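You operate a simulated robot arm through the tools that you are given. There is no shell and no other tool.

Carry out the task below with a simulated robot arm. There is one attempt and no reset: what you move stays moved.

## Task
Lay the white collar at the station end of the board, press it flat and switch off.
Fine: no scorch; iron back on the station; dials no higher.

The check looks at the end state, three seconds after you hand in, the way a careful person would. Anything else that was tipped, shoved, dropped, spilled or broken makes it a failure.

## Robot
A 6-joint arm with a two-finger gripper, fixed in place. Base frame: the origin is at the foot of the arm, x ahead of it, y to its left, z up; the work surface is at about z = 900. Lengths are in mm, angles in rad, forces in N, time in s.
Its first joint turns from -2.897 to 2.897 rad. Payload 2.45 kg.
Tool frame: the origin (TCP) lies between the finger pads and is the grasp point; the fingertips stand 20 mm ahead of it; z points along the fingers, y is the line along which they close. Largest opening 140 mm; the body of the gripper starts 168 mm behind the TCP.
Orientation is that of the tool frame in the base frame, as a unit quaternion [x, y, z, w]. With the fingers straight down and closing along the base's y, the tool's x points along the base's -x, its y along +y and its z along -z.

## Interface
- The arm moves only by the tool send_rows. Its argument "motion" is a list of rows, each a list of 7 numbers: the shift along the tool's x, y, z in mm, then the turn, a rotation vector about the tool's x, y, z in rad, then the opening, from 0 (shut) to 1 (fully open). In form: [[dx, dy, dz, rx, ry, rz, hand], ...]. A call has 1 to 20 rows; each row is the pose to reach, as a shift and turn from the pose commanded when the call began, along the tool's axes at that moment. Rows are played at 5 a second. More than 50 mm and 0.15 rad between two rows, or a gripper value outside its range, and nothing of the call is played. Where a pose cannot be reached the arm comes as near as it can. A force on the tool above 90 N (or 10 N above the force at the start of the call, whichever is more), or a blocked arm, ends the call early, and 0.2 s more pass. The fingers move at their own pace (about 45 mm/s each) and stop on an object; they squeeze with about 43 N. The grip force told is the motor's: it shows also when the fingers shut on nothing. Time passes only in rows, and 0.2 s behind the last, so rows that repeat a pose let the fingers close. The reply holds the time, the measured pose of the TCP, the force on the tool along the base axes, the opening and the grip force, in the units named above and with some noise, with the torque about the TCP (base axes, N m) and any sound that the robot's microphone picked up.
- Cameras (640 x 400 px; columns grow to the right, rows downward): "scene" is fixed at [220.6, -500.1, 1558.2]; the picture's right is [0.68, -0.74, 0.00], its down [-0.37, -0.34, -0.86] and it looks along [0.64, 0.58, -0.50] (base axes); focal length 335 px, centre (320, 200). "wrist" rides on the gripper at [78, 11, -209] in the tool frame; the picture's right is [-0.14, 0.99, 0.00], its down [-0.92, -0.13, -0.37] and it looks along [-0.37, -0.05, 0.93] (tool axes); focal length 280 px, centre (320, 200). There is no depth. A picture from a camera that has moved, and an enlarged one, comes with that camera's place and axes in the base frame and with its lens.
- grab_frame(camera): a new picture of that camera. The clock stands still meanwhile.
- enlarge(camera, box): a new picture of the part [left, top, right, bottom] of that camera's present view, enlarged. The clock stands still meanwhile.
- hand_in(): hands the job in; it is judged then, once.

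Nothing tells you positions but the pictures and the camera data. Unless the task says otherwise, let go and move clear before handing in.

The tools are called after "Emit:" by a JSON object that holds its "method" and its "body". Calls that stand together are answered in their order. send_rows: Moves the arm, as the interface text tells. Its arguments: {"type":"object","properties":{"motion":{"type":"array","items":{"type":"array","items":{"type":"number"}}}},"required":["motion"]} The other tools are called the same way: grab_frame (camera) takes a picture; enlarge (camera, box) takes an enlarged picture of a part of a camera's view; hand_in () hands the job in.

At the start:

```text
clock: 0.0
tool_pos: [679.3, 125.5, 1353.4]
tool_rot: [0.0, 1.0, 0.0, 0.0]
ft_force: [0.0, 0.0, -0.1]
wrist_torque: [0.01, 0.02, 0.01]
opening: 139.9
grasp_force: 0.1
```

scene: 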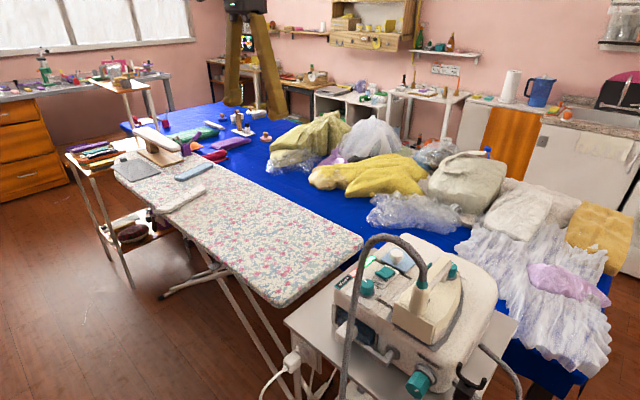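
wrist: 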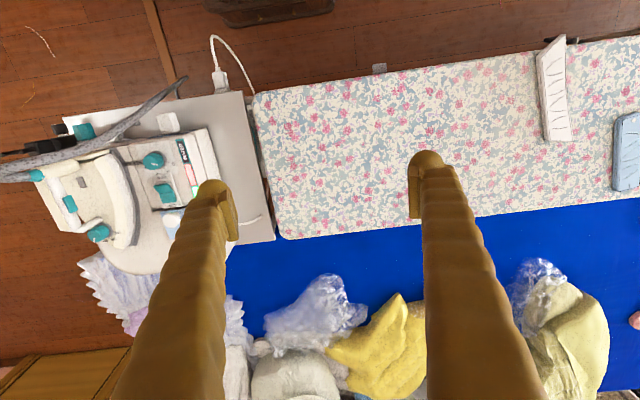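

I see an ironing board with a white collar at its far end, a steam station with an iron on a cart at the near end. I'll look closer before moving.

Emit:
{"method": "enlarge", "body": {"camera": "scene", "box": [280, 220, 540, 400]}}

Emit:
{"method": "enlarge", "body": {"camera": "scene", "box": [60, 90, 280, 240]}}

Emit:
{"method": "enlarge", "body": {"camera": "wrist", "box": [0, 60, 280, 280]}}

Emit:
{"method": "enlarge", "body": {"camera": "wrist", "box": [480, 20, 640, 220]}}

```text
2.22 times, centred on (410, 310) of scene
camera zoom: at [220.6, -500.1, 1558.2], right [0.68, -0.74, 0.0], down [-0.37, -0.34, -0.86], along [0.64, 0.58, -0.5], focal length 745 px, centre (120, -44)
```

zoom: 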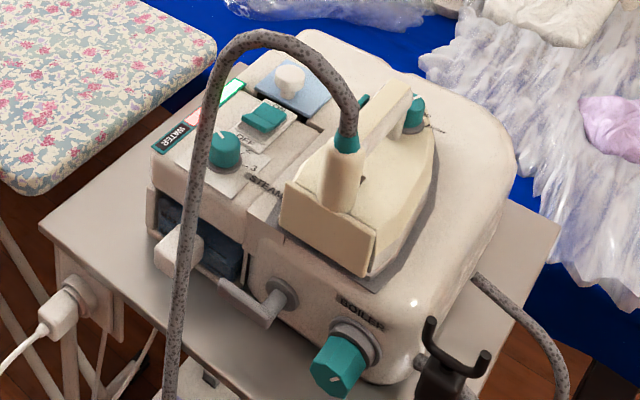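

```text
2.67 times, centred on (170, 165) of scene
camera zoom: at [220.6, -500.1, 1558.2], right [0.68, -0.74, 0.0], down [-0.37, -0.34, -0.86], along [0.64, 0.58, -0.5], focal length 894 px, centre (720, 293)
```

zoom: 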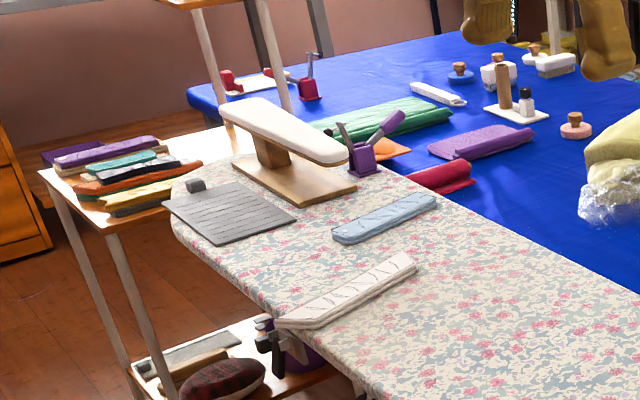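

```text
1.82 times, centred on (140, 170) of wrist
camera zoom: at [602.4, 138.8, 1562.9], right [0.14, 0.99, 0.0], down [0.92, -0.13, 0.37], along [0.37, -0.05, -0.93], focal length 510 px, centre (647, 254)
```

zoom: 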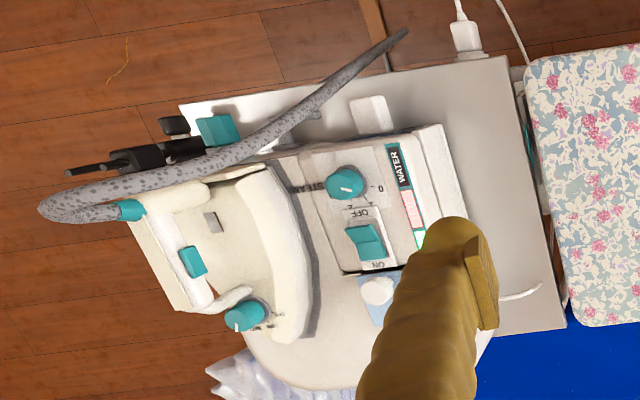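

```text
2.00 times, centred on (560, 120) of wrist
camera zoom: at [602.4, 138.8, 1562.9], right [0.14, 0.99, 0.0], down [0.92, -0.13, 0.37], along [0.37, -0.05, -0.93], focal length 561 px, centre (-160, 360)
```

zoom: 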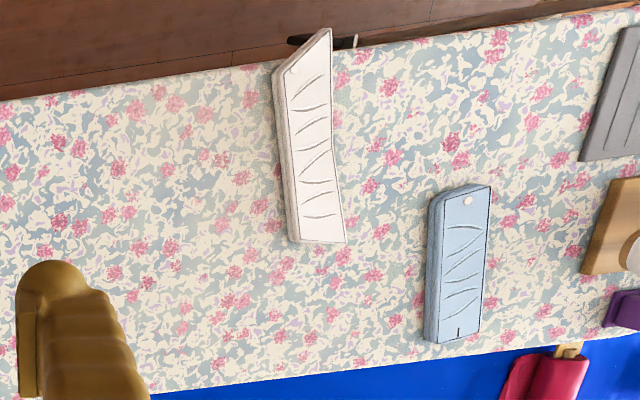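

The station lies at y<0, with the iron on its rest, steam dial, on/off rocker and boiler dial. I'll zoom in more on controls and iron before moving.

Emit:
{"method": "enlarge", "body": {"camera": "scene", "box": [330, 230, 420, 290]}}

Emit:
{"method": "enlarge", "body": {"camera": "scene", "box": [380, 240, 500, 320]}}

Emit:
{"method": "enlarge", "body": {"camera": "scene", "box": [330, 310, 480, 400]}}

Emit:
{"method": "enlarge", "body": {"camera": "wrist", "box": [110, 120, 220, 220]}}

Emit:
{"method": "enlarge", "body": {"camera": "wrist", "box": [20, 130, 160, 260]}}

Emit:
{"method": "enlarge", "body": {"camera": "scene", "box": [130, 160, 220, 220]}}

```text
6.67 times, centred on (375, 260) of scene
camera zoom: at [220.6, -500.1, 1558.2], right [0.68, -0.74, 0.0], down [-0.37, -0.34, -0.86], along [0.64, 0.58, -0.5], focal length 2234 px, centre (-47, -200)
```

zoom: 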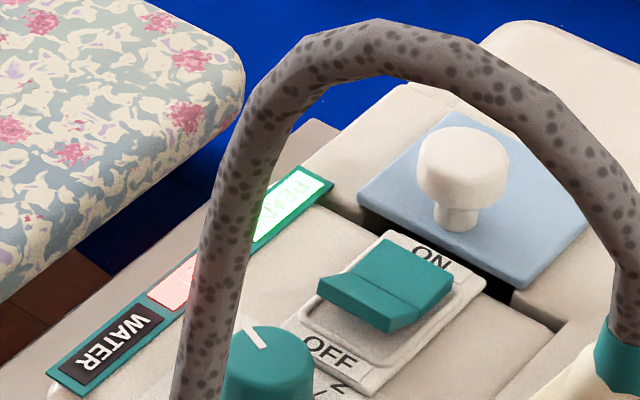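

```text
5.00 times, centred on (440, 280) of scene
camera zoom: at [220.6, -500.1, 1558.2], right [0.68, -0.74, 0.0], down [-0.37, -0.34, -0.86], along [0.64, 0.58, -0.5], focal length 1675 px, centre (-280, -200)
```

zoom: 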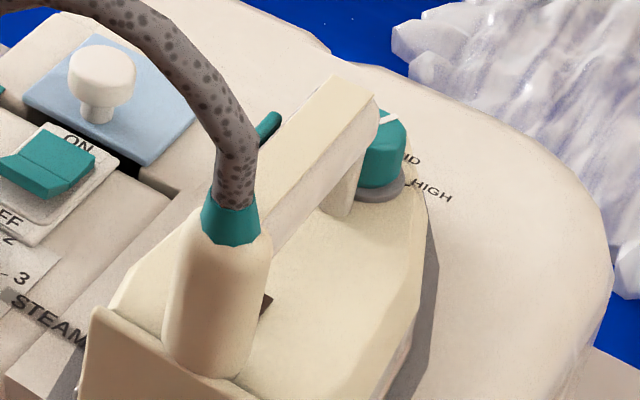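

```text
4.27 times, centred on (405, 355) of scene
camera zoom: at [220.6, -500.1, 1558.2], right [0.68, -0.74, 0.0], down [-0.37, -0.34, -0.86], along [0.64, 0.58, -0.5], focal length 1430 px, centre (-43, -461)
```

zoom: 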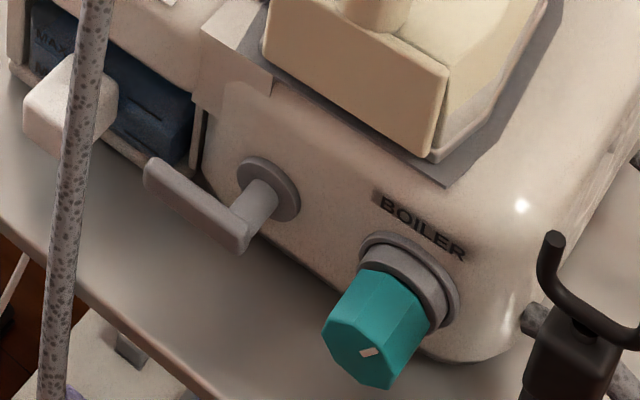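

```text
4.00 times, centred on (165, 170) of wrist
camera zoom: at [602.4, 138.8, 1562.9], right [0.14, 0.99, 0.0], down [0.92, -0.13, 0.37], along [0.37, -0.05, -0.93], focal length 1122 px, centre (940, 320)
```

zoom: 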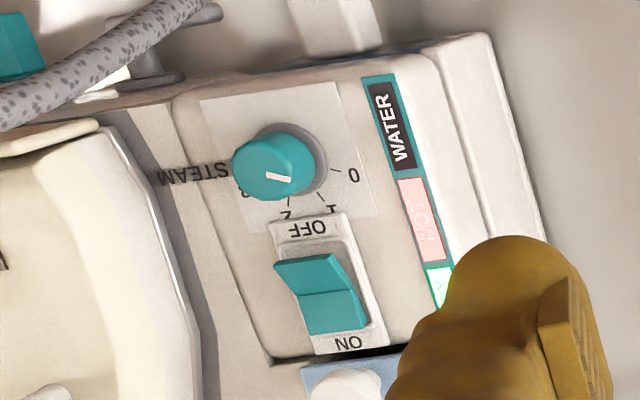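

```text
3.08 times, centred on (90, 195) of wrist
camera zoom: at [602.4, 138.8, 1562.9], right [0.14, 0.99, 0.0], down [0.92, -0.13, 0.37], along [0.37, -0.05, -0.93], focal length 863 px, centre (1028, 215)
```

zoom: 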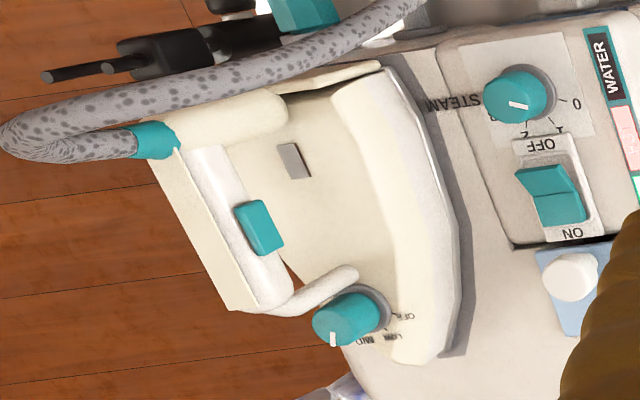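

```text
6.67 times, centred on (175, 190) of scene
camera zoom: at [220.6, -500.1, 1558.2], right [0.68, -0.74, 0.0], down [-0.37, -0.34, -0.86], along [0.64, 0.58, -0.5], focal length 2234 px, centre (1287, 267)
```

zoom: 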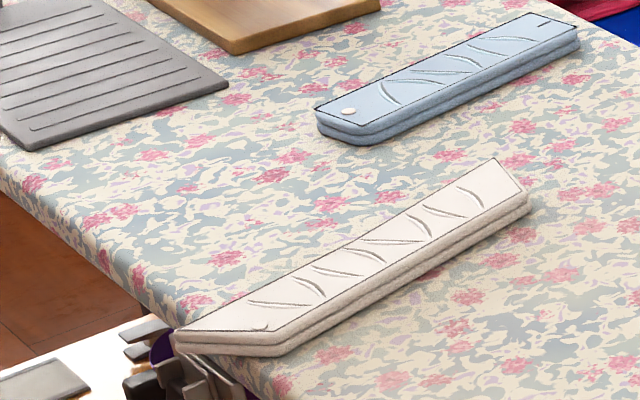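

The rocker looks ON (OFF side raised, READY green). The collar lies at about (696, 654), turned about 14° from the x axis, and the iron handle runs along x at about (730, -326, 1115). I'll move above the collar for a closer look first.

Emit:
{"method": "send_rows", "body": {"motion": [[0, 43, 17, 0, 0, 0, 1], [0, 86, 34, 0, 0, 0, 1], [0, 129, 51, 0, 0, 0, 1], [0, 172, 68, 0, 0, 0, 1], [0, 215, 85, 0, 0, 0, 1], [0, 258, 102, 0, 0, 0, 1], [0, 301, 119, 0, 0, 0, 1], [0, 344, 136, 0, 0, 0, 1], [0, 387, 153, 0, 0, 0, 1], [0, 430, 170, 0, 0, 0, 1], [0, 473, 187, 0, 0, 0, 1], [0, 514, 203, 0, 0, 0, 1], [0, 514, 203, 0, 0, 0, 1]]}}

Emit:
{"method": "grab_frame", "body": {"camera": "wrist"}}

Emit:
{"method": "grab_frame", "body": {"camera": "scene"}}

```text
clock: 2.8
tool_pos: [678.3, 641.8, 1151.3]
tool_rot: [0.0, 1.0, 0.001, 0.001]
ft_force: [0.7, -0.1, -0.3]
wrist_torque: [0.02, 0.01, -0.01]
opening: 140.0
grasp_force: 0.1
```

```text
taken
camera wrist: at [601.6, 653.4, 1360.4], right [0.14, 0.99, 0.0], down [0.92, -0.13, 0.37], along [0.37, -0.05, -0.93], focal length 280 px, centre (320, 200)
```

wrist: 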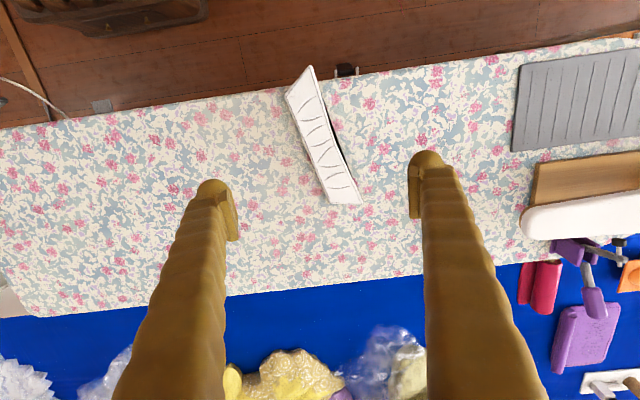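

```text
taken
```

scene: 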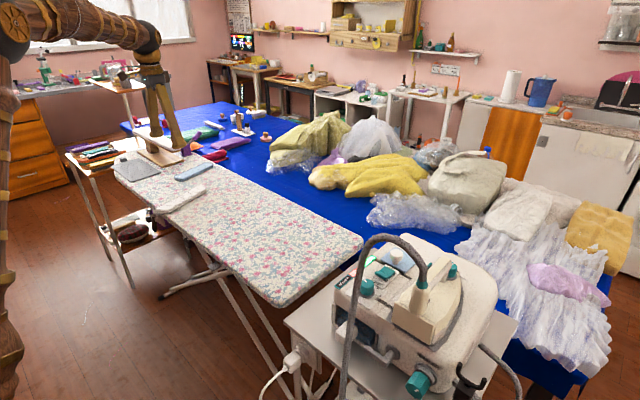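

The collar sits between the fingers, below them. I'll zoom in to gauge its shape and thickness.

Emit:
{"method": "enlarge", "body": {"camera": "wrist", "box": [250, 50, 400, 220]}}

Emit:
{"method": "enlarge", "body": {"camera": "scene", "box": [110, 50, 250, 240]}}

```text
2.35 times, centred on (325, 135) of wrist
camera zoom: at [601.6, 653.4, 1360.4], right [0.14, 0.99, 0.0], down [0.92, -0.13, 0.37], along [0.37, -0.05, -0.93], focal length 660 px, centre (308, 353)
```

zoom: 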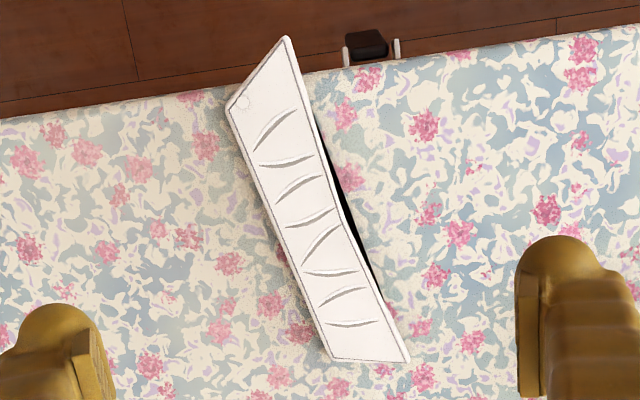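

```text
2.11 times, centred on (180, 145) of scene
camera zoom: at [220.6, -500.1, 1558.2], right [0.68, -0.74, 0.0], down [-0.37, -0.34, -0.86], along [0.64, 0.58, -0.5], focal length 705 px, centre (615, 316)
```

zoom: 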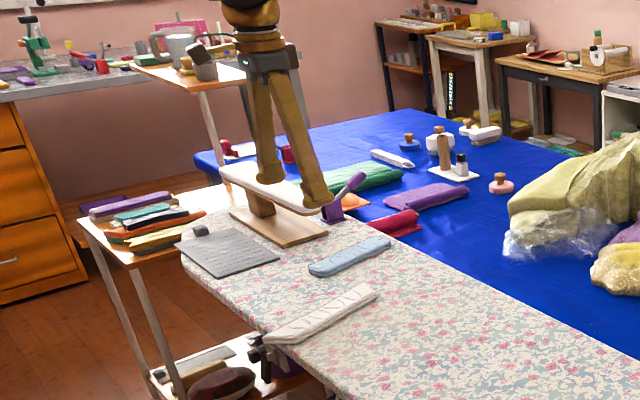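

The collar is about 225 × 48 mm, centred near (690, 645), turned about 14°. I'll line the jaws up across its width and come down to a hover.

Emit:
{"method": "send_rows", "body": {"motion": [[-5, 3, 40, 0, 0, -0.12, 0.7], [-11, 5, 80, 0, 0, -0.25, 0.7], [-11, 5, 120, 0, 0, -0.25, 0.7], [-11, 5, 160, 0, 0, -0.25, 0.7], [-11, 5, 190, 0, 0, -0.25, 0.7], [-11, 5, 190, 0, 0, -0.25, 0.7]]}}

Emit:
{"method": "grab_frame", "body": {"camera": "wrist"}}

Emit:
{"method": "enlarge", "body": {"camera": "scene", "box": [110, 110, 230, 230]}}

```text
clock: 4.2
tool_pos: [691.9, 646.2, 960.9]
tool_rot: [-0.125, 0.992, 0.001, 0.001]
ft_force: [0.1, -0.7, -0.4]
wrist_torque: [-0.01, -0.01, 0.02]
opening: 98.2
grasp_force: 0.1
```

```text
taken
camera wrist: at [613.6, 638.5, 1170.5], right [-0.11, 0.99, 0.0], down [0.92, 0.1, 0.37], along [0.37, 0.04, -0.93], focal length 280 px, centre (320, 200)
```

wrist: 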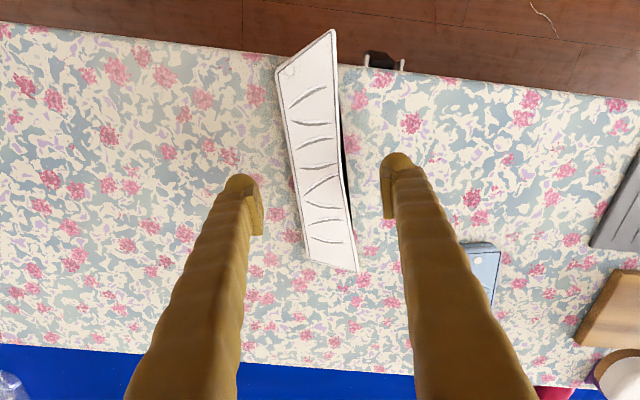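

```text
3.33 times, centred on (170, 170) of scene
camera zoom: at [220.6, -500.1, 1558.2], right [0.68, -0.74, 0.0], down [-0.37, -0.34, -0.86], along [0.64, 0.58, -0.5], focal length 1117 px, centre (820, 300)
```

zoom: 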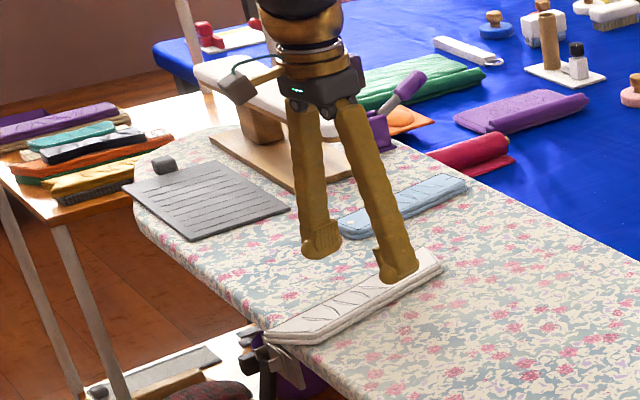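

The jaws straddle the collar, well aligned. I'll lower in small steps, watching the force.

Emit:
{"method": "send_rows", "body": {"motion": [[0, 2, 15, 0, 0, 0, 0.65], [0, 2, 28, 0, 0, 0, 0.6], [0, 2, 34, 0, 0, 0, 0.6], [0, 2, 34, 0, 0, 0, 0.6]]}}

Emit:
{"method": "enlarge", "body": {"camera": "scene", "box": [140, 150, 220, 220]}}

Emit:
{"method": "enlarge", "body": {"camera": "wrist", "box": [200, 20, 440, 280]}}

```text
clock: 5.2
tool_pos: [691.5, 648.7, 926.4]
tool_rot: [-0.124, 0.992, 0.001, 0.001]
ft_force: [0.9, 0.2, 0.3]
wrist_torque: [-0.02, 0.01, -0.03]
opening: 84.0
grasp_force: 0.1
```

```text
5.71 times, centred on (180, 185) of scene
camera zoom: at [220.6, -500.1, 1558.2], right [0.68, -0.74, 0.0], down [-0.37, -0.34, -0.86], along [0.64, 0.58, -0.5], focal length 1915 px, centre (1120, 286)
```

zoom: 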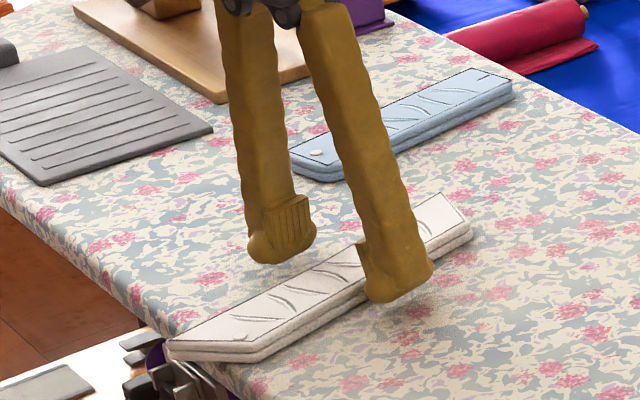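

```text
1.54 times, centred on (320, 150) of wrist
camera zoom: at [613.2, 640.7, 1136.2], right [-0.11, 0.99, 0.0], down [0.92, 0.1, 0.37], along [0.37, 0.04, -0.93], focal length 431 px, centre (320, 277)
```

zoom: 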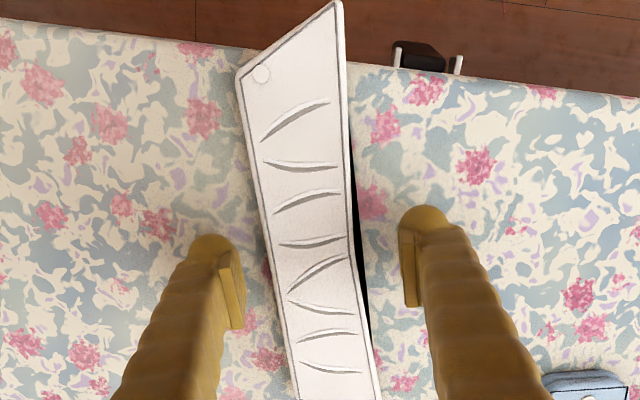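

No contact yet. I'll go a few mm lower and then close slowly.

Emit:
{"method": "send_rows", "body": {"motion": [[0, 0, 3, 0, 0, 0, 0.6], [0, 0, 5, 0, 0, 0, 0.6], [0, 0, 5, 0, 0, 0, 0.6]]}}

Emit:
{"method": "enlarge", "body": {"camera": "scene", "box": [140, 150, 220, 220]}}

```text
clock: 6.0
tool_pos: [691.4, 647.5, 922.0]
tool_rot: [-0.124, 0.992, 0.001, 0.001]
ft_force: [0.2, -0.2, -0.2]
wrist_torque: [0.0, 0.05, 0.0]
opening: 83.9
grasp_force: 0.2
```

```text
5.71 times, centred on (180, 185) of scene
camera zoom: at [220.6, -500.1, 1558.2], right [0.68, -0.74, 0.0], down [-0.37, -0.34, -0.86], along [0.64, 0.58, -0.5], focal length 1915 px, centre (1120, 286)
```

zoom: 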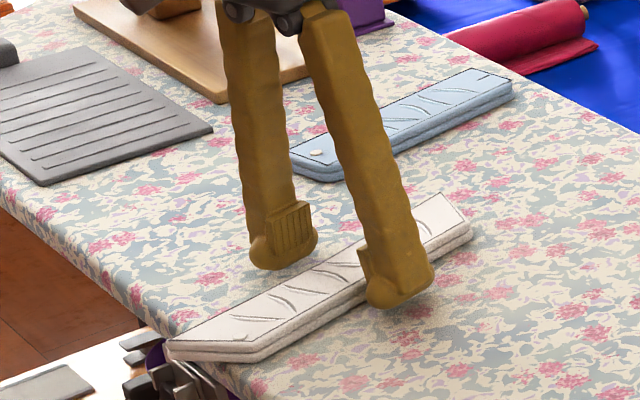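

Still free. I'll feel for the board in 2 mm steps.

Emit:
{"method": "send_rows", "body": {"motion": [[0, 0, 2, 0, 0, 0, 0.6], [0, 0, 2, 0, 0, 0, 0.6]]}}

Emit:
{"method": "send_rows", "body": {"motion": [[0, 0, 2, 0, 0, 0, 0.6], [0, 0, 2, 0, 0, 0, 0.6]]}}

Emit:
{"method": "grab_frame", "body": {"camera": "wrist"}}

```text
clock: 6.6
tool_pos: [691.3, 647.9, 920.8]
tool_rot: [-0.124, 0.992, 0.001, 0.001]
ft_force: [0.6, 0.7, 1.0]
wrist_torque: [0.05, 0.01, -0.01]
opening: 83.8
grasp_force: 0.1
```

```text
clock: 7.2
tool_pos: [691.6, 648.1, 918.4]
tool_rot: [-0.124, 0.992, 0.001, 0.001]
ft_force: [0.3, 0.4, 0.6]
wrist_torque: [0.0, 0.01, -0.02]
opening: 84.0
grasp_force: 0.2
```

```text
taken
camera wrist: at [612.9, 640.3, 1127.8], right [-0.11, 0.99, 0.0], down [0.92, 0.1, 0.37], along [0.37, 0.04, -0.93], focal length 280 px, centre (320, 200)
```

wrist: 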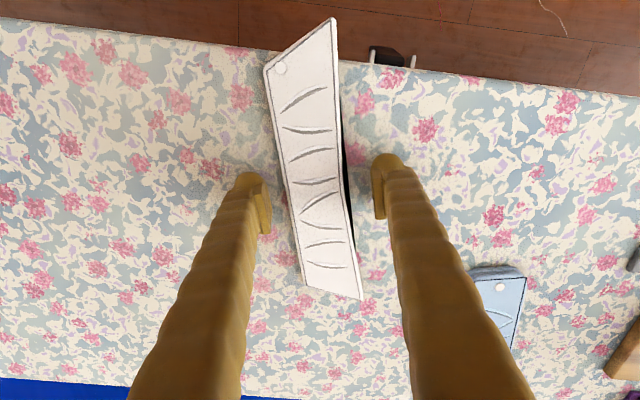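

Fingertips at about z=898 with no contact, so the board surface is lower. I'll continue.

Emit:
{"method": "send_rows", "body": {"motion": [[0, 0, 2, 0, 0, 0, 0.6], [0, 0, 2, 0, 0, 0, 0.6]]}}

Emit:
{"method": "send_rows", "body": {"motion": [[0, 0, 2, 0, 0, 0, 0.6], [0, 0, 2, 0, 0, 0, 0.6]]}}

Emit:
{"method": "enlarge", "body": {"camera": "scene", "box": [140, 150, 220, 220]}}

```text
clock: 7.8
tool_pos: [690.1, 648.0, 917.3]
tool_rot: [-0.124, 0.992, 0.001, 0.001]
ft_force: [-7.9, -0.4, 17.4]
wrist_torque: [-0.47, 0.0, -0.12]
opening: 84.8
grasp_force: 1.0
```

```text
clock: 8.4
tool_pos: [691.2, 648.1, 916.5]
tool_rot: [-0.125, 0.992, 0.001, 0.002]
ft_force: [-20.0, -4.1, 63.0]
wrist_torque: [-1.74, 0.01, -0.27]
opening: 85.0
grasp_force: 0.6
```

```text
5.71 times, centred on (180, 185) of scene
camera zoom: at [220.6, -500.1, 1558.2], right [0.68, -0.74, 0.0], down [-0.37, -0.34, -0.86], along [0.64, 0.58, -0.5], focal length 1915 px, centre (1120, 286)
```

zoom: 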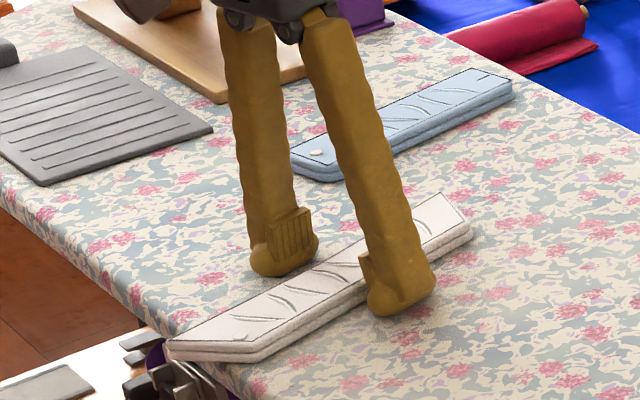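

Board surface is at about z=897. I'll lift about 6 mm off it and close on the collar.

Emit:
{"method": "send_rows", "body": {"motion": [[0, 0, -6, 0, 0, 0, 0.6], [0, 0, -6, 0, 0, 0, 0.45], [0, 0, -6, 0, 0, 0, 0.38], [0, 0, -6, 0, 0, 0, 0.38]]}}

Emit:
{"method": "send_rows", "body": {"motion": [[0, 0, 0, 0, 0, 0, 0.32], [0, 0, 0, 0, 0, 0, 0.3], [0, 0, 0, 0, 0, 0, 0.3]]}}

Emit:
{"method": "grab_frame", "body": {"camera": "wrist"}}

```text
clock: 9.4
tool_pos: [690.3, 648.7, 919.7]
tool_rot: [-0.125, 0.992, 0.0, 0.0]
ft_force: [0.3, -0.8, 1.1]
wrist_torque: [-0.05, -0.05, 0.01]
opening: 54.5
grasp_force: 27.1
```

```text
clock: 10.2
tool_pos: [691.6, 647.0, 919.5]
tool_rot: [-0.124, 0.992, 0.001, 0.0]
ft_force: [0.7, 0.9, -0.2]
wrist_torque: [-0.01, 0.03, -0.01]
opening: 54.3
grasp_force: 43.1
```

```text
taken
camera wrist: at [613.3, 640.4, 1129.4], right [-0.11, 0.99, 0.0], down [0.92, 0.1, 0.37], along [0.37, 0.04, -0.93], focal length 280 px, centre (320, 200)
```

wrist: 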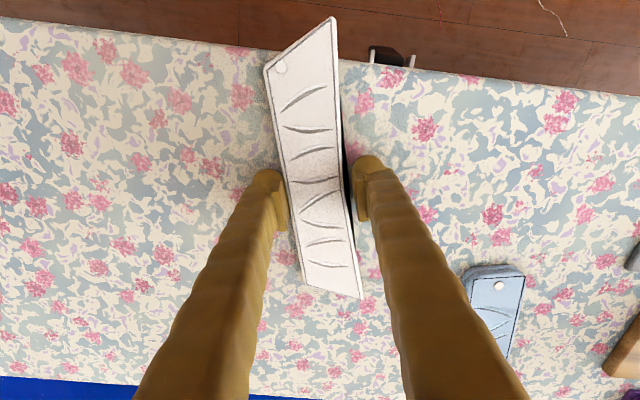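

Gripped at 54 mm with a firm hold. I'll lift a bit and check.

Emit:
{"method": "send_rows", "body": {"motion": [[0, 0, -10, 0, 0, 0, 0.3], [0, 0, -25, 0, 0, 0, 0.3], [0, 0, -45, 0, 0, 0, 0.3], [0, 0, -60, 0, 0, 0, 0.3], [0, 0, -60, 0, 0, 0, 0.3]]}}

Emit:
{"method": "grab_frame", "body": {"camera": "wrist"}}

Emit:
{"method": "enlarge", "body": {"camera": "scene", "box": [120, 130, 240, 230]}}

```text
clock: 11.4
tool_pos: [690.3, 648.3, 980.3]
tool_rot: [-0.124, 0.992, 0.0, 0.001]
ft_force: [-0.2, 0.1, -1.3]
wrist_torque: [0.01, -0.02, 0.02]
opening: 54.3
grasp_force: 43.6
```

```text
taken
camera wrist: at [613.1, 640.9, 1189.7], right [-0.11, 0.99, 0.0], down [0.92, 0.1, 0.37], along [0.37, 0.04, -0.93], focal length 280 px, centre (320, 200)
```

wrist: 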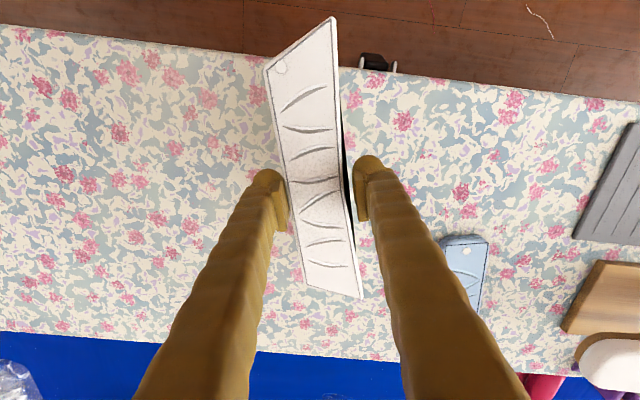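

```text
4.00 times, centred on (180, 180) of scene
camera zoom: at [220.6, -500.1, 1558.2], right [0.68, -0.74, 0.0], down [-0.37, -0.34, -0.86], along [0.64, 0.58, -0.5], focal length 1340 px, centre (880, 280)
```

zoom: 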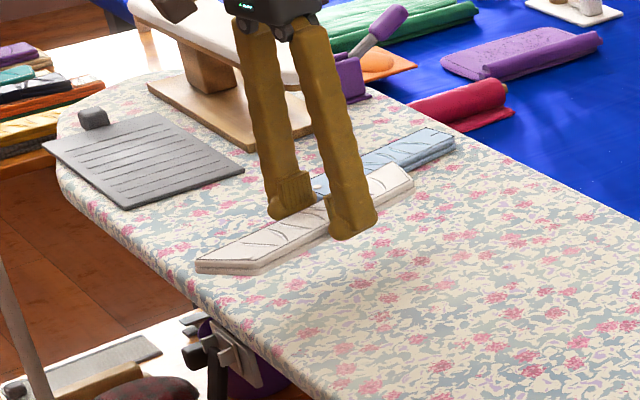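

The collar is held level. I'll carry it to about (775, 105), squaring it with the board's end.

Emit:
{"method": "send_rows", "body": {"motion": [[4, -46, 0, 0, 0, 0, 0.3], [9, -92, 0, 0, 0, 0.05, 0.3], [13, -138, 0, 0, 0, 0.08, 0.3], [17, -184, 0, 0, 0, 0.11, 0.3], [22, -230, 0, 0, 0, 0.14, 0.3], [26, -276, 0, 0, 0, 0.17, 0.3], [30, -322, 0, 0, 0, 0.2, 0.3], [35, -368, 0, 0, 0, 0.23, 0.3], [39, -414, 0, 0, 0, 0.25, 0.3], [44, -460, 0, 0, 0, 0.25, 0.3], [48, -506, 0, 0, 0, 0.25, 0.3], [52, -547, 0, 0, 0, 0.25, 0.3], [52, -547, 0, 0, 0, 0.25, 0.3], [52, -547, 0, 0, 0, 0.25, 0.3]]}}

Emit:
{"method": "grab_frame", "body": {"camera": "wrist"}}

Emit:
{"method": "grab_frame", "body": {"camera": "scene"}}

```text
clock: 14.4
tool_pos: [777.1, 105.3, 979.4]
tool_rot: [0.0, 1.0, 0.001, 0.0]
ft_force: [-0.5, 0.1, 0.4]
wrist_torque: [-0.01, -0.02, 0.01]
opening: 54.4
grasp_force: 42.5
```

```text
taken
camera wrist: at [699.4, 117.0, 1189.0], right [0.14, 0.99, 0.0], down [0.92, -0.13, 0.37], along [0.37, -0.05, -0.93], focal length 280 px, centre (320, 200)
```

wrist: 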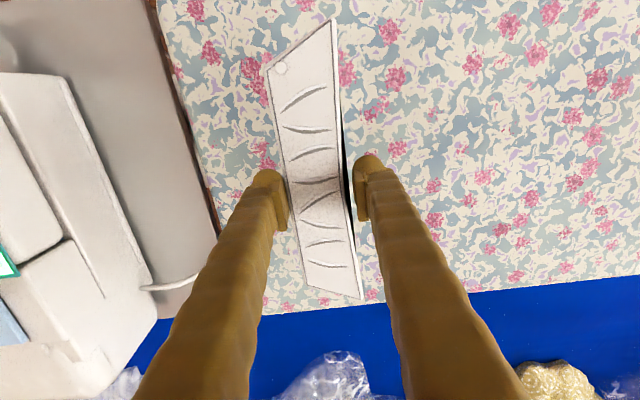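

```text
taken
```

scene: 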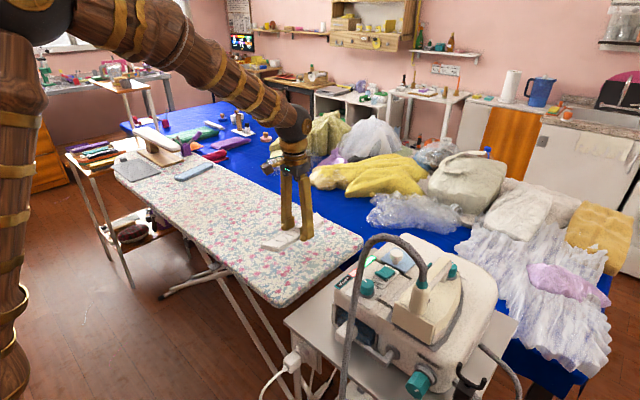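

The collar is over the station end of the board, square to it. Lowering now.

Emit:
{"method": "send_rows", "body": {"motion": [[0, 0, 25, 0, 0, 0, 0.3], [0, 0, 45, 0, 0, 0, 0.3], [0, 0, 54, 0, 0, 0, 0.3], [0, 0, 58, 0, 0, 0, 0.3], [0, 0, 59.5, 0, 0, 0, 0.3], [0, 0, 59.5, 0, 0, 0, 0.3]]}}

Emit:
{"method": "enlarge", "body": {"camera": "scene", "box": [240, 180, 360, 270]}}

```text
clock: 15.8
tool_pos: [775.9, 105.4, 920.0]
tool_rot: [0.0, 1.0, 0.001, 0.0]
ft_force: [-0.2, 0.9, -0.7]
wrist_torque: [0.01, -0.01, -0.03]
opening: 54.4
grasp_force: 43.0
```

```text
4.44 times, centred on (300, 225) of scene
camera zoom: at [220.6, -500.1, 1558.2], right [0.68, -0.74, 0.0], down [-0.37, -0.34, -0.86], along [0.64, 0.58, -0.5], focal length 1489 px, centre (409, 89)
```

zoom: 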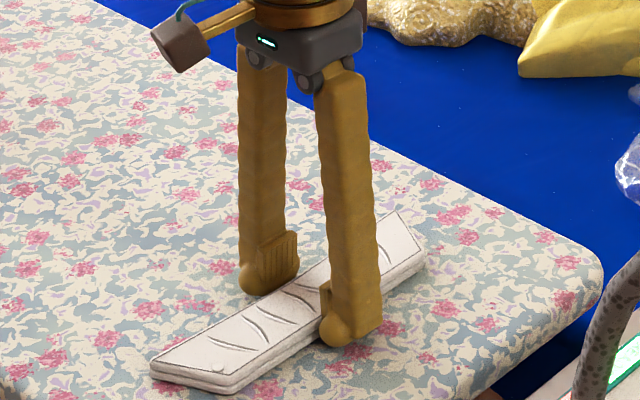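

The collar is at board level. One more mm, then release and rise clear.

Emit:
{"method": "send_rows", "body": {"motion": [[0, 0, 1, 0, 0, 0, 0.3], [0, 0, 1, 0, 0, 0, 0.45], [0, 0, 1, 0, 0, 0, 0.7], [0, 0, 1, 0, 0, 0, 0.7], [0, 0, -20, 0, 0, 0, 0.7], [0, 0, -50, 0, 0, 0, 0.7], [0, 0, -90, 0, 0, 0, 0.7], [0, 0, -120, 0, 0, 0, 0.7], [0, 0, -120, 0, 0, 0, 0.7]]}}

Emit:
{"method": "grab_frame", "body": {"camera": "wrist"}}

Emit:
{"method": "enlarge", "body": {"camera": "scene", "box": [240, 180, 360, 270]}}

```text
clock: 17.8
tool_pos: [776.8, 105.9, 1042.1]
tool_rot: [0.0, 1.0, 0.001, 0.001]
ft_force: [-0.2, -0.3, -0.2]
wrist_torque: [-0.01, -0.04, 0.04]
opening: 98.0
grasp_force: 0.1
```

```text
taken
camera wrist: at [698.6, 117.4, 1250.1], right [0.14, 0.99, 0.0], down [0.92, -0.13, 0.37], along [0.37, -0.05, -0.93], focal length 280 px, centre (320, 200)
```

wrist: 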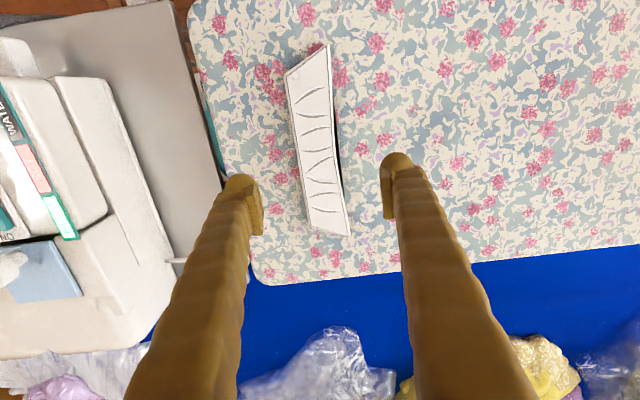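

```text
4.44 times, centred on (300, 225) of scene
camera zoom: at [220.6, -500.1, 1558.2], right [0.68, -0.74, 0.0], down [-0.37, -0.34, -0.86], along [0.64, 0.58, -0.5], focal length 1489 px, centre (409, 89)
```

zoom: 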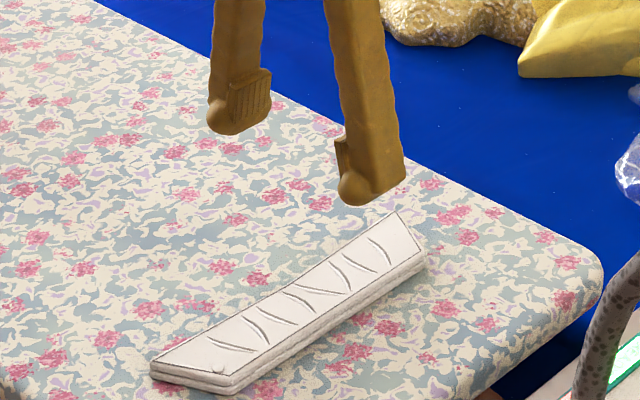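

The collar lies square at about (776, 105). Next I'll rise and move above the iron for a close look.

Emit:
{"method": "send_rows", "body": {"motion": [[0, 0, -45, 0, 0, 0, 1], [0, 0, -90, 0, 0, 0, 1], [0, 0, -135, 0, 0, 0, 1], [0, 0, -180, 0, 0, 0, 1], [0, 0, -225, 0, 0, 0, 1], [0, 0, -265, 0, 0, 0, 1], [0, 0, -300, 0, 0, 0, 1], [5, -43, -300, 0, 0, 0, 1], [10, -86, -300, 0, 0, 0, 1], [15, -129, -300, 0, 0, 0, 1], [20, -172, -300, 0, 0, 0, 1], [25, -215, -300, 0, 0, 0, 1], [30, -258, -300, 0, 0, 0, 1], [35, -301, -300, 0, 0, 0, 1], [40, -344, -300, 0, 0, 0, 1], [43, -387, -300, 0, 0, 0, 1], [46, -431, -300, 0, 0, 0, 1], [46, -431, -300, 0, 0, 0, 1]]}}

Emit:
{"method": "grab_frame", "body": {"camera": "wrist"}}

Emit:
{"method": "grab_frame", "body": {"camera": "scene"}}

```text
clock: 21.6
tool_pos: [727.7, -326.3, 1338.8]
tool_rot: [0.0, 1.0, 0.0, 0.001]
ft_force: [-1.1, 0.1, -0.3]
wrist_torque: [-0.02, -0.04, 0.06]
opening: 139.8
grasp_force: 0.1
```

```text
taken
camera wrist: at [650.0, -315.1, 1549.0], right [0.14, 0.99, 0.0], down [0.92, -0.13, 0.37], along [0.37, -0.05, -0.93], focal length 280 px, centre (320, 200)
```

wrist: 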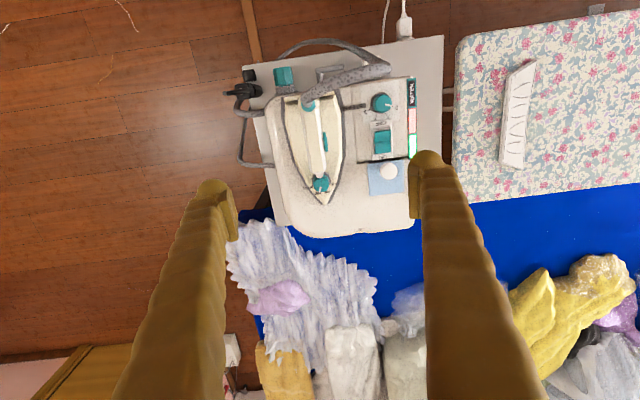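

```text
taken
```

scene: 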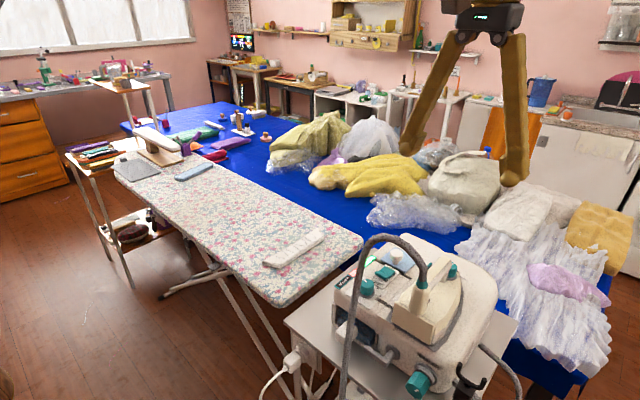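

Emit:
{"method": "enlarge", "body": {"camera": "wrist", "box": [220, 30, 440, 240]}}

Emit:
{"method": "enlarge", "body": {"camera": "wrist", "box": [270, 80, 360, 210]}}

Emit:
{"method": "enlarge", "body": {"camera": "wrist", "box": [295, 165, 345, 205]}}

```text
1.90 times, centred on (330, 135) of wrist
camera zoom: at [650.0, -315.1, 1549.0], right [0.14, 0.99, 0.0], down [0.92, -0.13, 0.37], along [0.37, -0.05, -0.93], focal length 534 px, centre (301, 324)
```

zoom: 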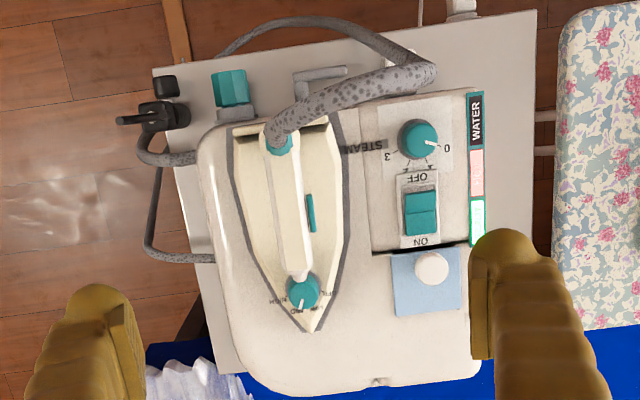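

```text
3.08 times, centred on (315, 145) of wrist
camera zoom: at [650.0, -315.1, 1549.0], right [0.14, 0.99, 0.0], down [0.92, -0.13, 0.37], along [0.37, -0.05, -0.93], focal length 863 px, centre (335, 369)
```

zoom: 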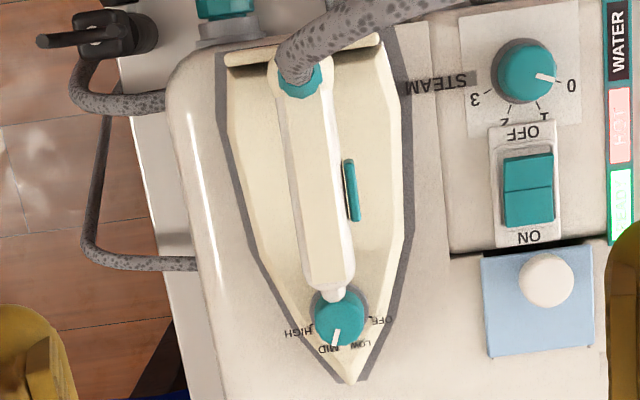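

```text
10.00 times, centred on (320, 185) of wrist
camera zoom: at [650.0, -315.1, 1549.0], right [0.14, 0.99, 0.0], down [0.92, -0.13, 0.37], along [0.37, -0.05, -0.93], focal length 2804 px, centre (320, 350)
```

zoom: 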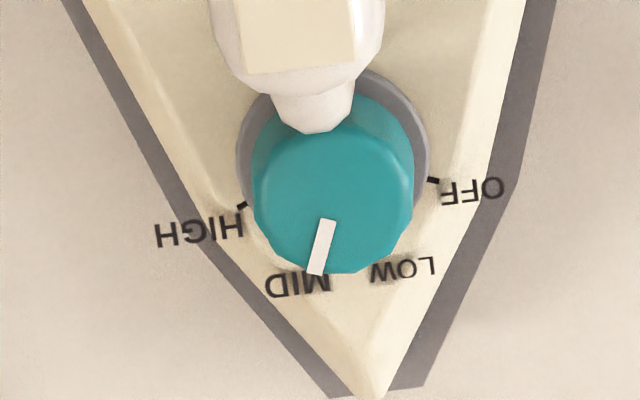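

The iron dial is at MID, the steam dial just below 1, the rocker at ON. I'll look at the iron's side profile and hose before gripping.

Emit:
{"method": "enlarge", "body": {"camera": "scene", "box": [385, 240, 475, 345]}}

Emit:
{"method": "enlarge", "body": {"camera": "scene", "box": [320, 220, 520, 400]}}

```text
3.81 times, centred on (430, 292) of scene
camera zoom: at [220.6, -500.1, 1558.2], right [0.68, -0.74, 0.0], down [-0.37, -0.34, -0.86], along [0.64, 0.58, -0.5], focal length 1276 px, centre (-99, -152)
```

zoom: 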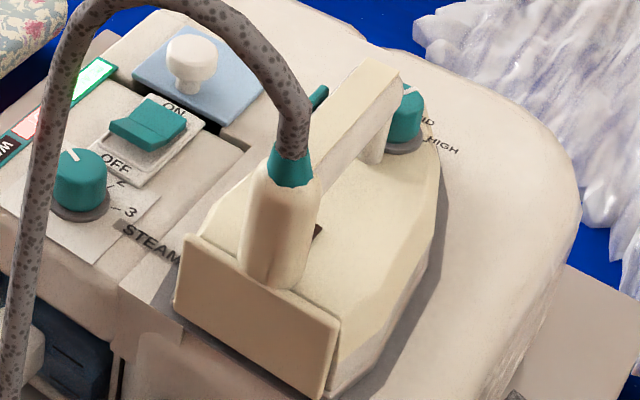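

```text
2.22 times, centred on (420, 310) of scene
camera zoom: at [220.6, -500.1, 1558.2], right [0.68, -0.74, 0.0], down [-0.37, -0.34, -0.86], along [0.64, 0.58, -0.5], focal length 745 px, centre (98, -44)
```

zoom: 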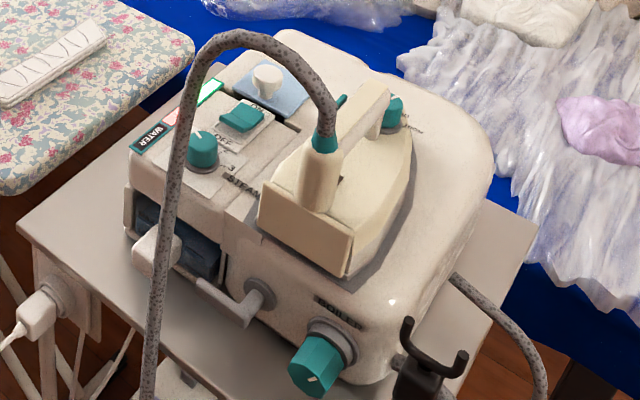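

The iron handle runs x ≈ 683–775 at y ≈ -335, with its top at z ≈ 1110. I'll hover just above it with the fingers straddling and re-check the alignment.

Emit:
{"method": "send_rows", "body": {"motion": [[-3, -4, 40, 0, 0, 0, 0.7], [-6.5, -7.6, 80, 0, 0, 0, 0.7], [-6.5, -7.6, 120, 0, 0, 0, 0.7], [-6.5, -7.6, 160, 0, 0, 0, 0.7], [-6.5, -7.6, 160, 0, 0, 0, 0.7]]}}

Emit:
{"method": "grab_frame", "body": {"camera": "wrist"}}

Emit:
{"method": "enlarge", "body": {"camera": "scene", "box": [340, 160, 520, 340]}}

```text
clock: 22.8
tool_pos: [737.7, -334.1, 1181.2]
tool_rot: [0.0, 1.0, 0.0, 0.001]
ft_force: [0.0, 0.8, 0.3]
wrist_torque: [0.0, -0.03, 0.01]
opening: 97.7
grasp_force: 0.0
```

```text
taken
camera wrist: at [659.2, -321.8, 1389.3], right [0.14, 0.99, 0.0], down [0.92, -0.13, 0.37], along [0.37, -0.05, -0.93], focal length 280 px, centre (320, 200)
```

wrist: 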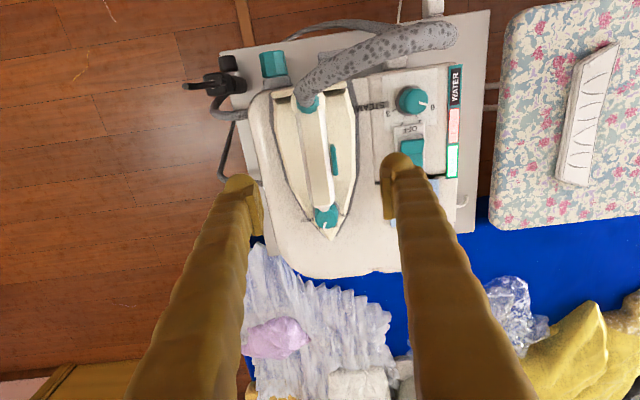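

```text
2.22 times, centred on (430, 250) of scene
camera zoom: at [220.6, -500.1, 1558.2], right [0.68, -0.74, 0.0], down [-0.37, -0.34, -0.86], along [0.64, 0.58, -0.5], focal length 745 px, centre (76, 89)
```

zoom: 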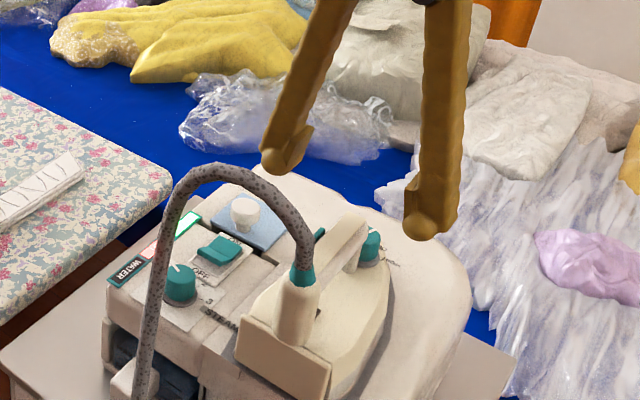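

Emit:
{"method": "enlarge", "body": {"camera": "wrist", "box": [240, 70, 400, 250]}}

Emit:
{"method": "enlarge", "body": {"camera": "wrist", "box": [360, 60, 480, 200]}}

```text
2.22 times, centred on (320, 160) of wrist
camera zoom: at [659.2, -321.8, 1389.3], right [0.14, 0.99, 0.0], down [0.92, -0.13, 0.37], along [0.37, -0.05, -0.93], focal length 623 px, centre (320, 289)
```

zoom: 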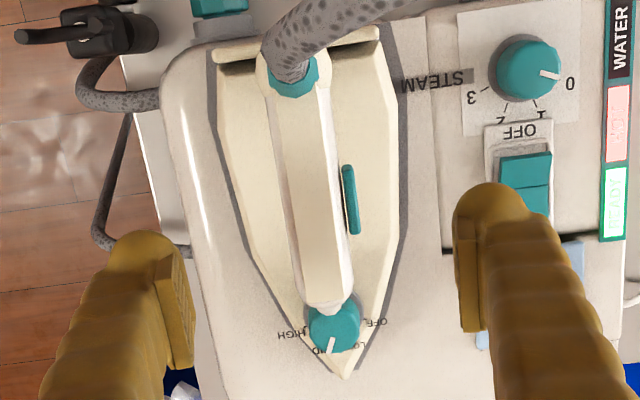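

```text
2.86 times, centred on (420, 130) of wrist
camera zoom: at [659.2, -321.8, 1389.3], right [0.14, 0.99, 0.0], down [0.92, -0.13, 0.37], along [0.37, -0.05, -0.93], focal length 801 px, centre (34, 400)
```

zoom: 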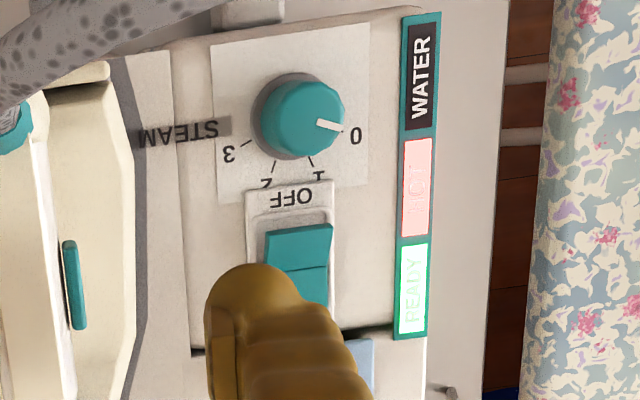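

Alignment is good: handle centre y ≈ -334.5, width about 25 mm. I'll descend around it, watching force.

Emit:
{"method": "send_rows", "body": {"motion": [[0, 0, 30, 0, 0, 0, 0.7], [0, 0, 55, 0, 0, 0, 0.7], [0, 0, 70, 0, 0, 0, 0.65], [0, 0, 78, 0, 0, 0, 0.6], [0, 0, 78, 0, 0, 0, 0.6]]}}

Emit:
{"method": "grab_frame", "body": {"camera": "wrist"}}

Emit:
{"method": "enlarge", "body": {"camera": "scene", "box": [380, 220, 480, 330]}}

```text
clock: 24.0
tool_pos: [736.0, -333.1, 1100.4]
tool_rot: [0.001, 1.0, 0.001, 0.0]
ft_force: [0.1, 1.1, 0.2]
wrist_torque: [0.02, 0.0, -0.01]
opening: 83.9
grasp_force: 0.1
```

```text
taken
camera wrist: at [658.0, -321.2, 1310.8], right [0.14, 0.99, 0.0], down [0.92, -0.13, 0.37], along [0.37, -0.05, -0.93], focal length 280 px, centre (320, 200)
```

wrist: 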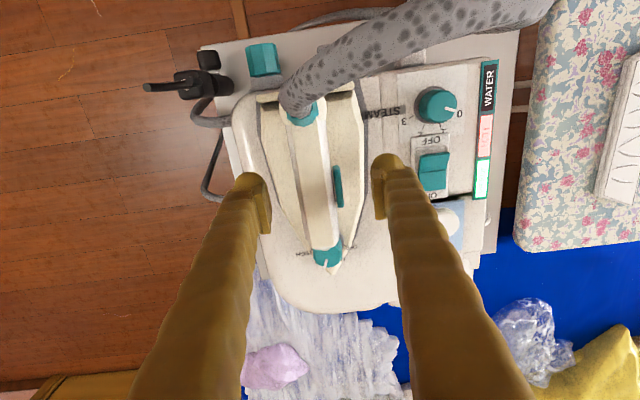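

```text
3.64 times, centred on (430, 275) of scene
camera zoom: at [220.6, -500.1, 1558.2], right [0.68, -0.74, 0.0], down [-0.37, -0.34, -0.86], along [0.64, 0.58, -0.5], focal length 1218 px, centre (-80, -73)
```

zoom: 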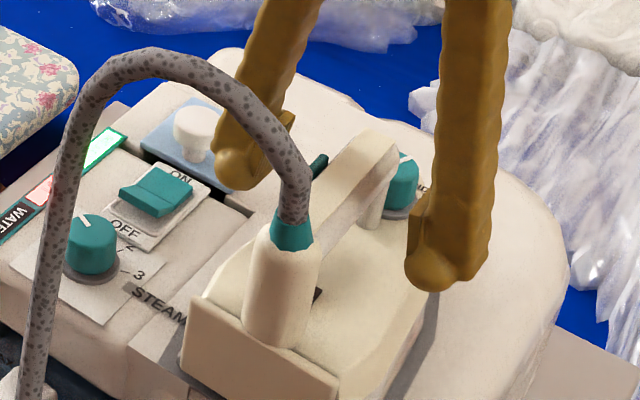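

Emit:
{"method": "enlarge", "body": {"camera": "scene", "box": [440, 250, 510, 300]}}

Emit:
{"method": "enlarge", "body": {"camera": "scene", "box": [415, 250, 465, 290]}}

Emit:
{"method": "enlarge", "body": {"camera": "wrist", "box": [220, 70, 440, 290]}}

```text
8.00 times, centred on (475, 275) of scene
camera zoom: at [220.6, -500.1, 1558.2], right [0.68, -0.74, 0.0], down [-0.37, -0.34, -0.86], along [0.64, 0.58, -0.5], focal length 2680 px, centre (-920, -400)
```

zoom: 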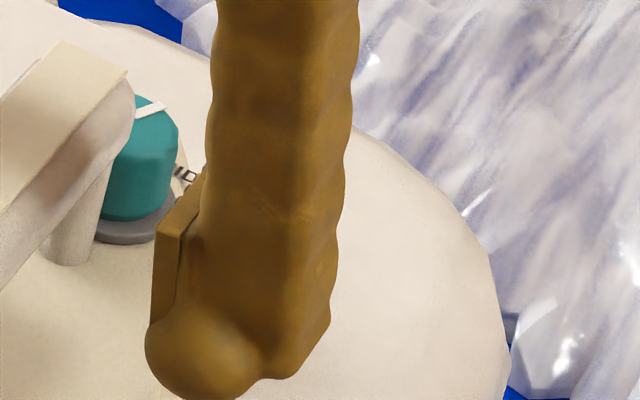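

```text
10.00 times, centred on (440, 270) of scene
camera zoom: at [220.6, -500.1, 1558.2], right [0.68, -0.74, 0.0], down [-0.37, -0.34, -0.86], along [0.64, 0.58, -0.5], focal length 3351 px, centre (-880, -500)
```

zoom: 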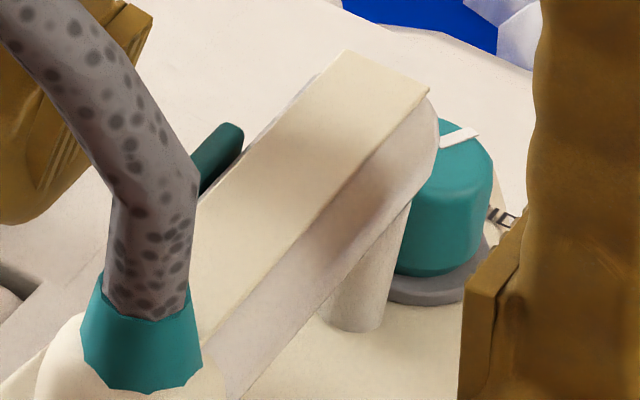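

```text
1.82 times, centred on (330, 180) of wrist
camera zoom: at [658.0, -321.2, 1310.8], right [0.14, 0.99, 0.0], down [0.92, -0.13, 0.37], along [0.37, -0.05, -0.93], focal length 510 px, centre (302, 236)
```

zoom: 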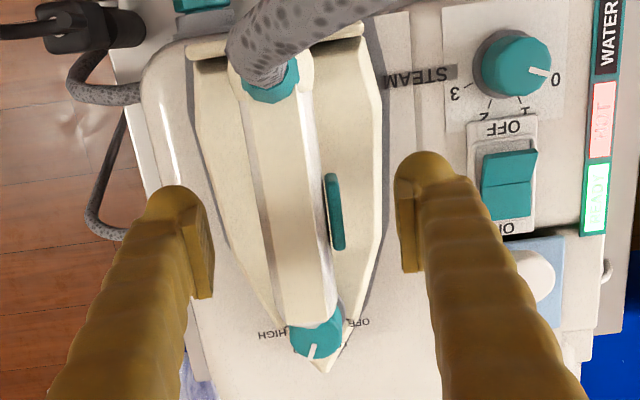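

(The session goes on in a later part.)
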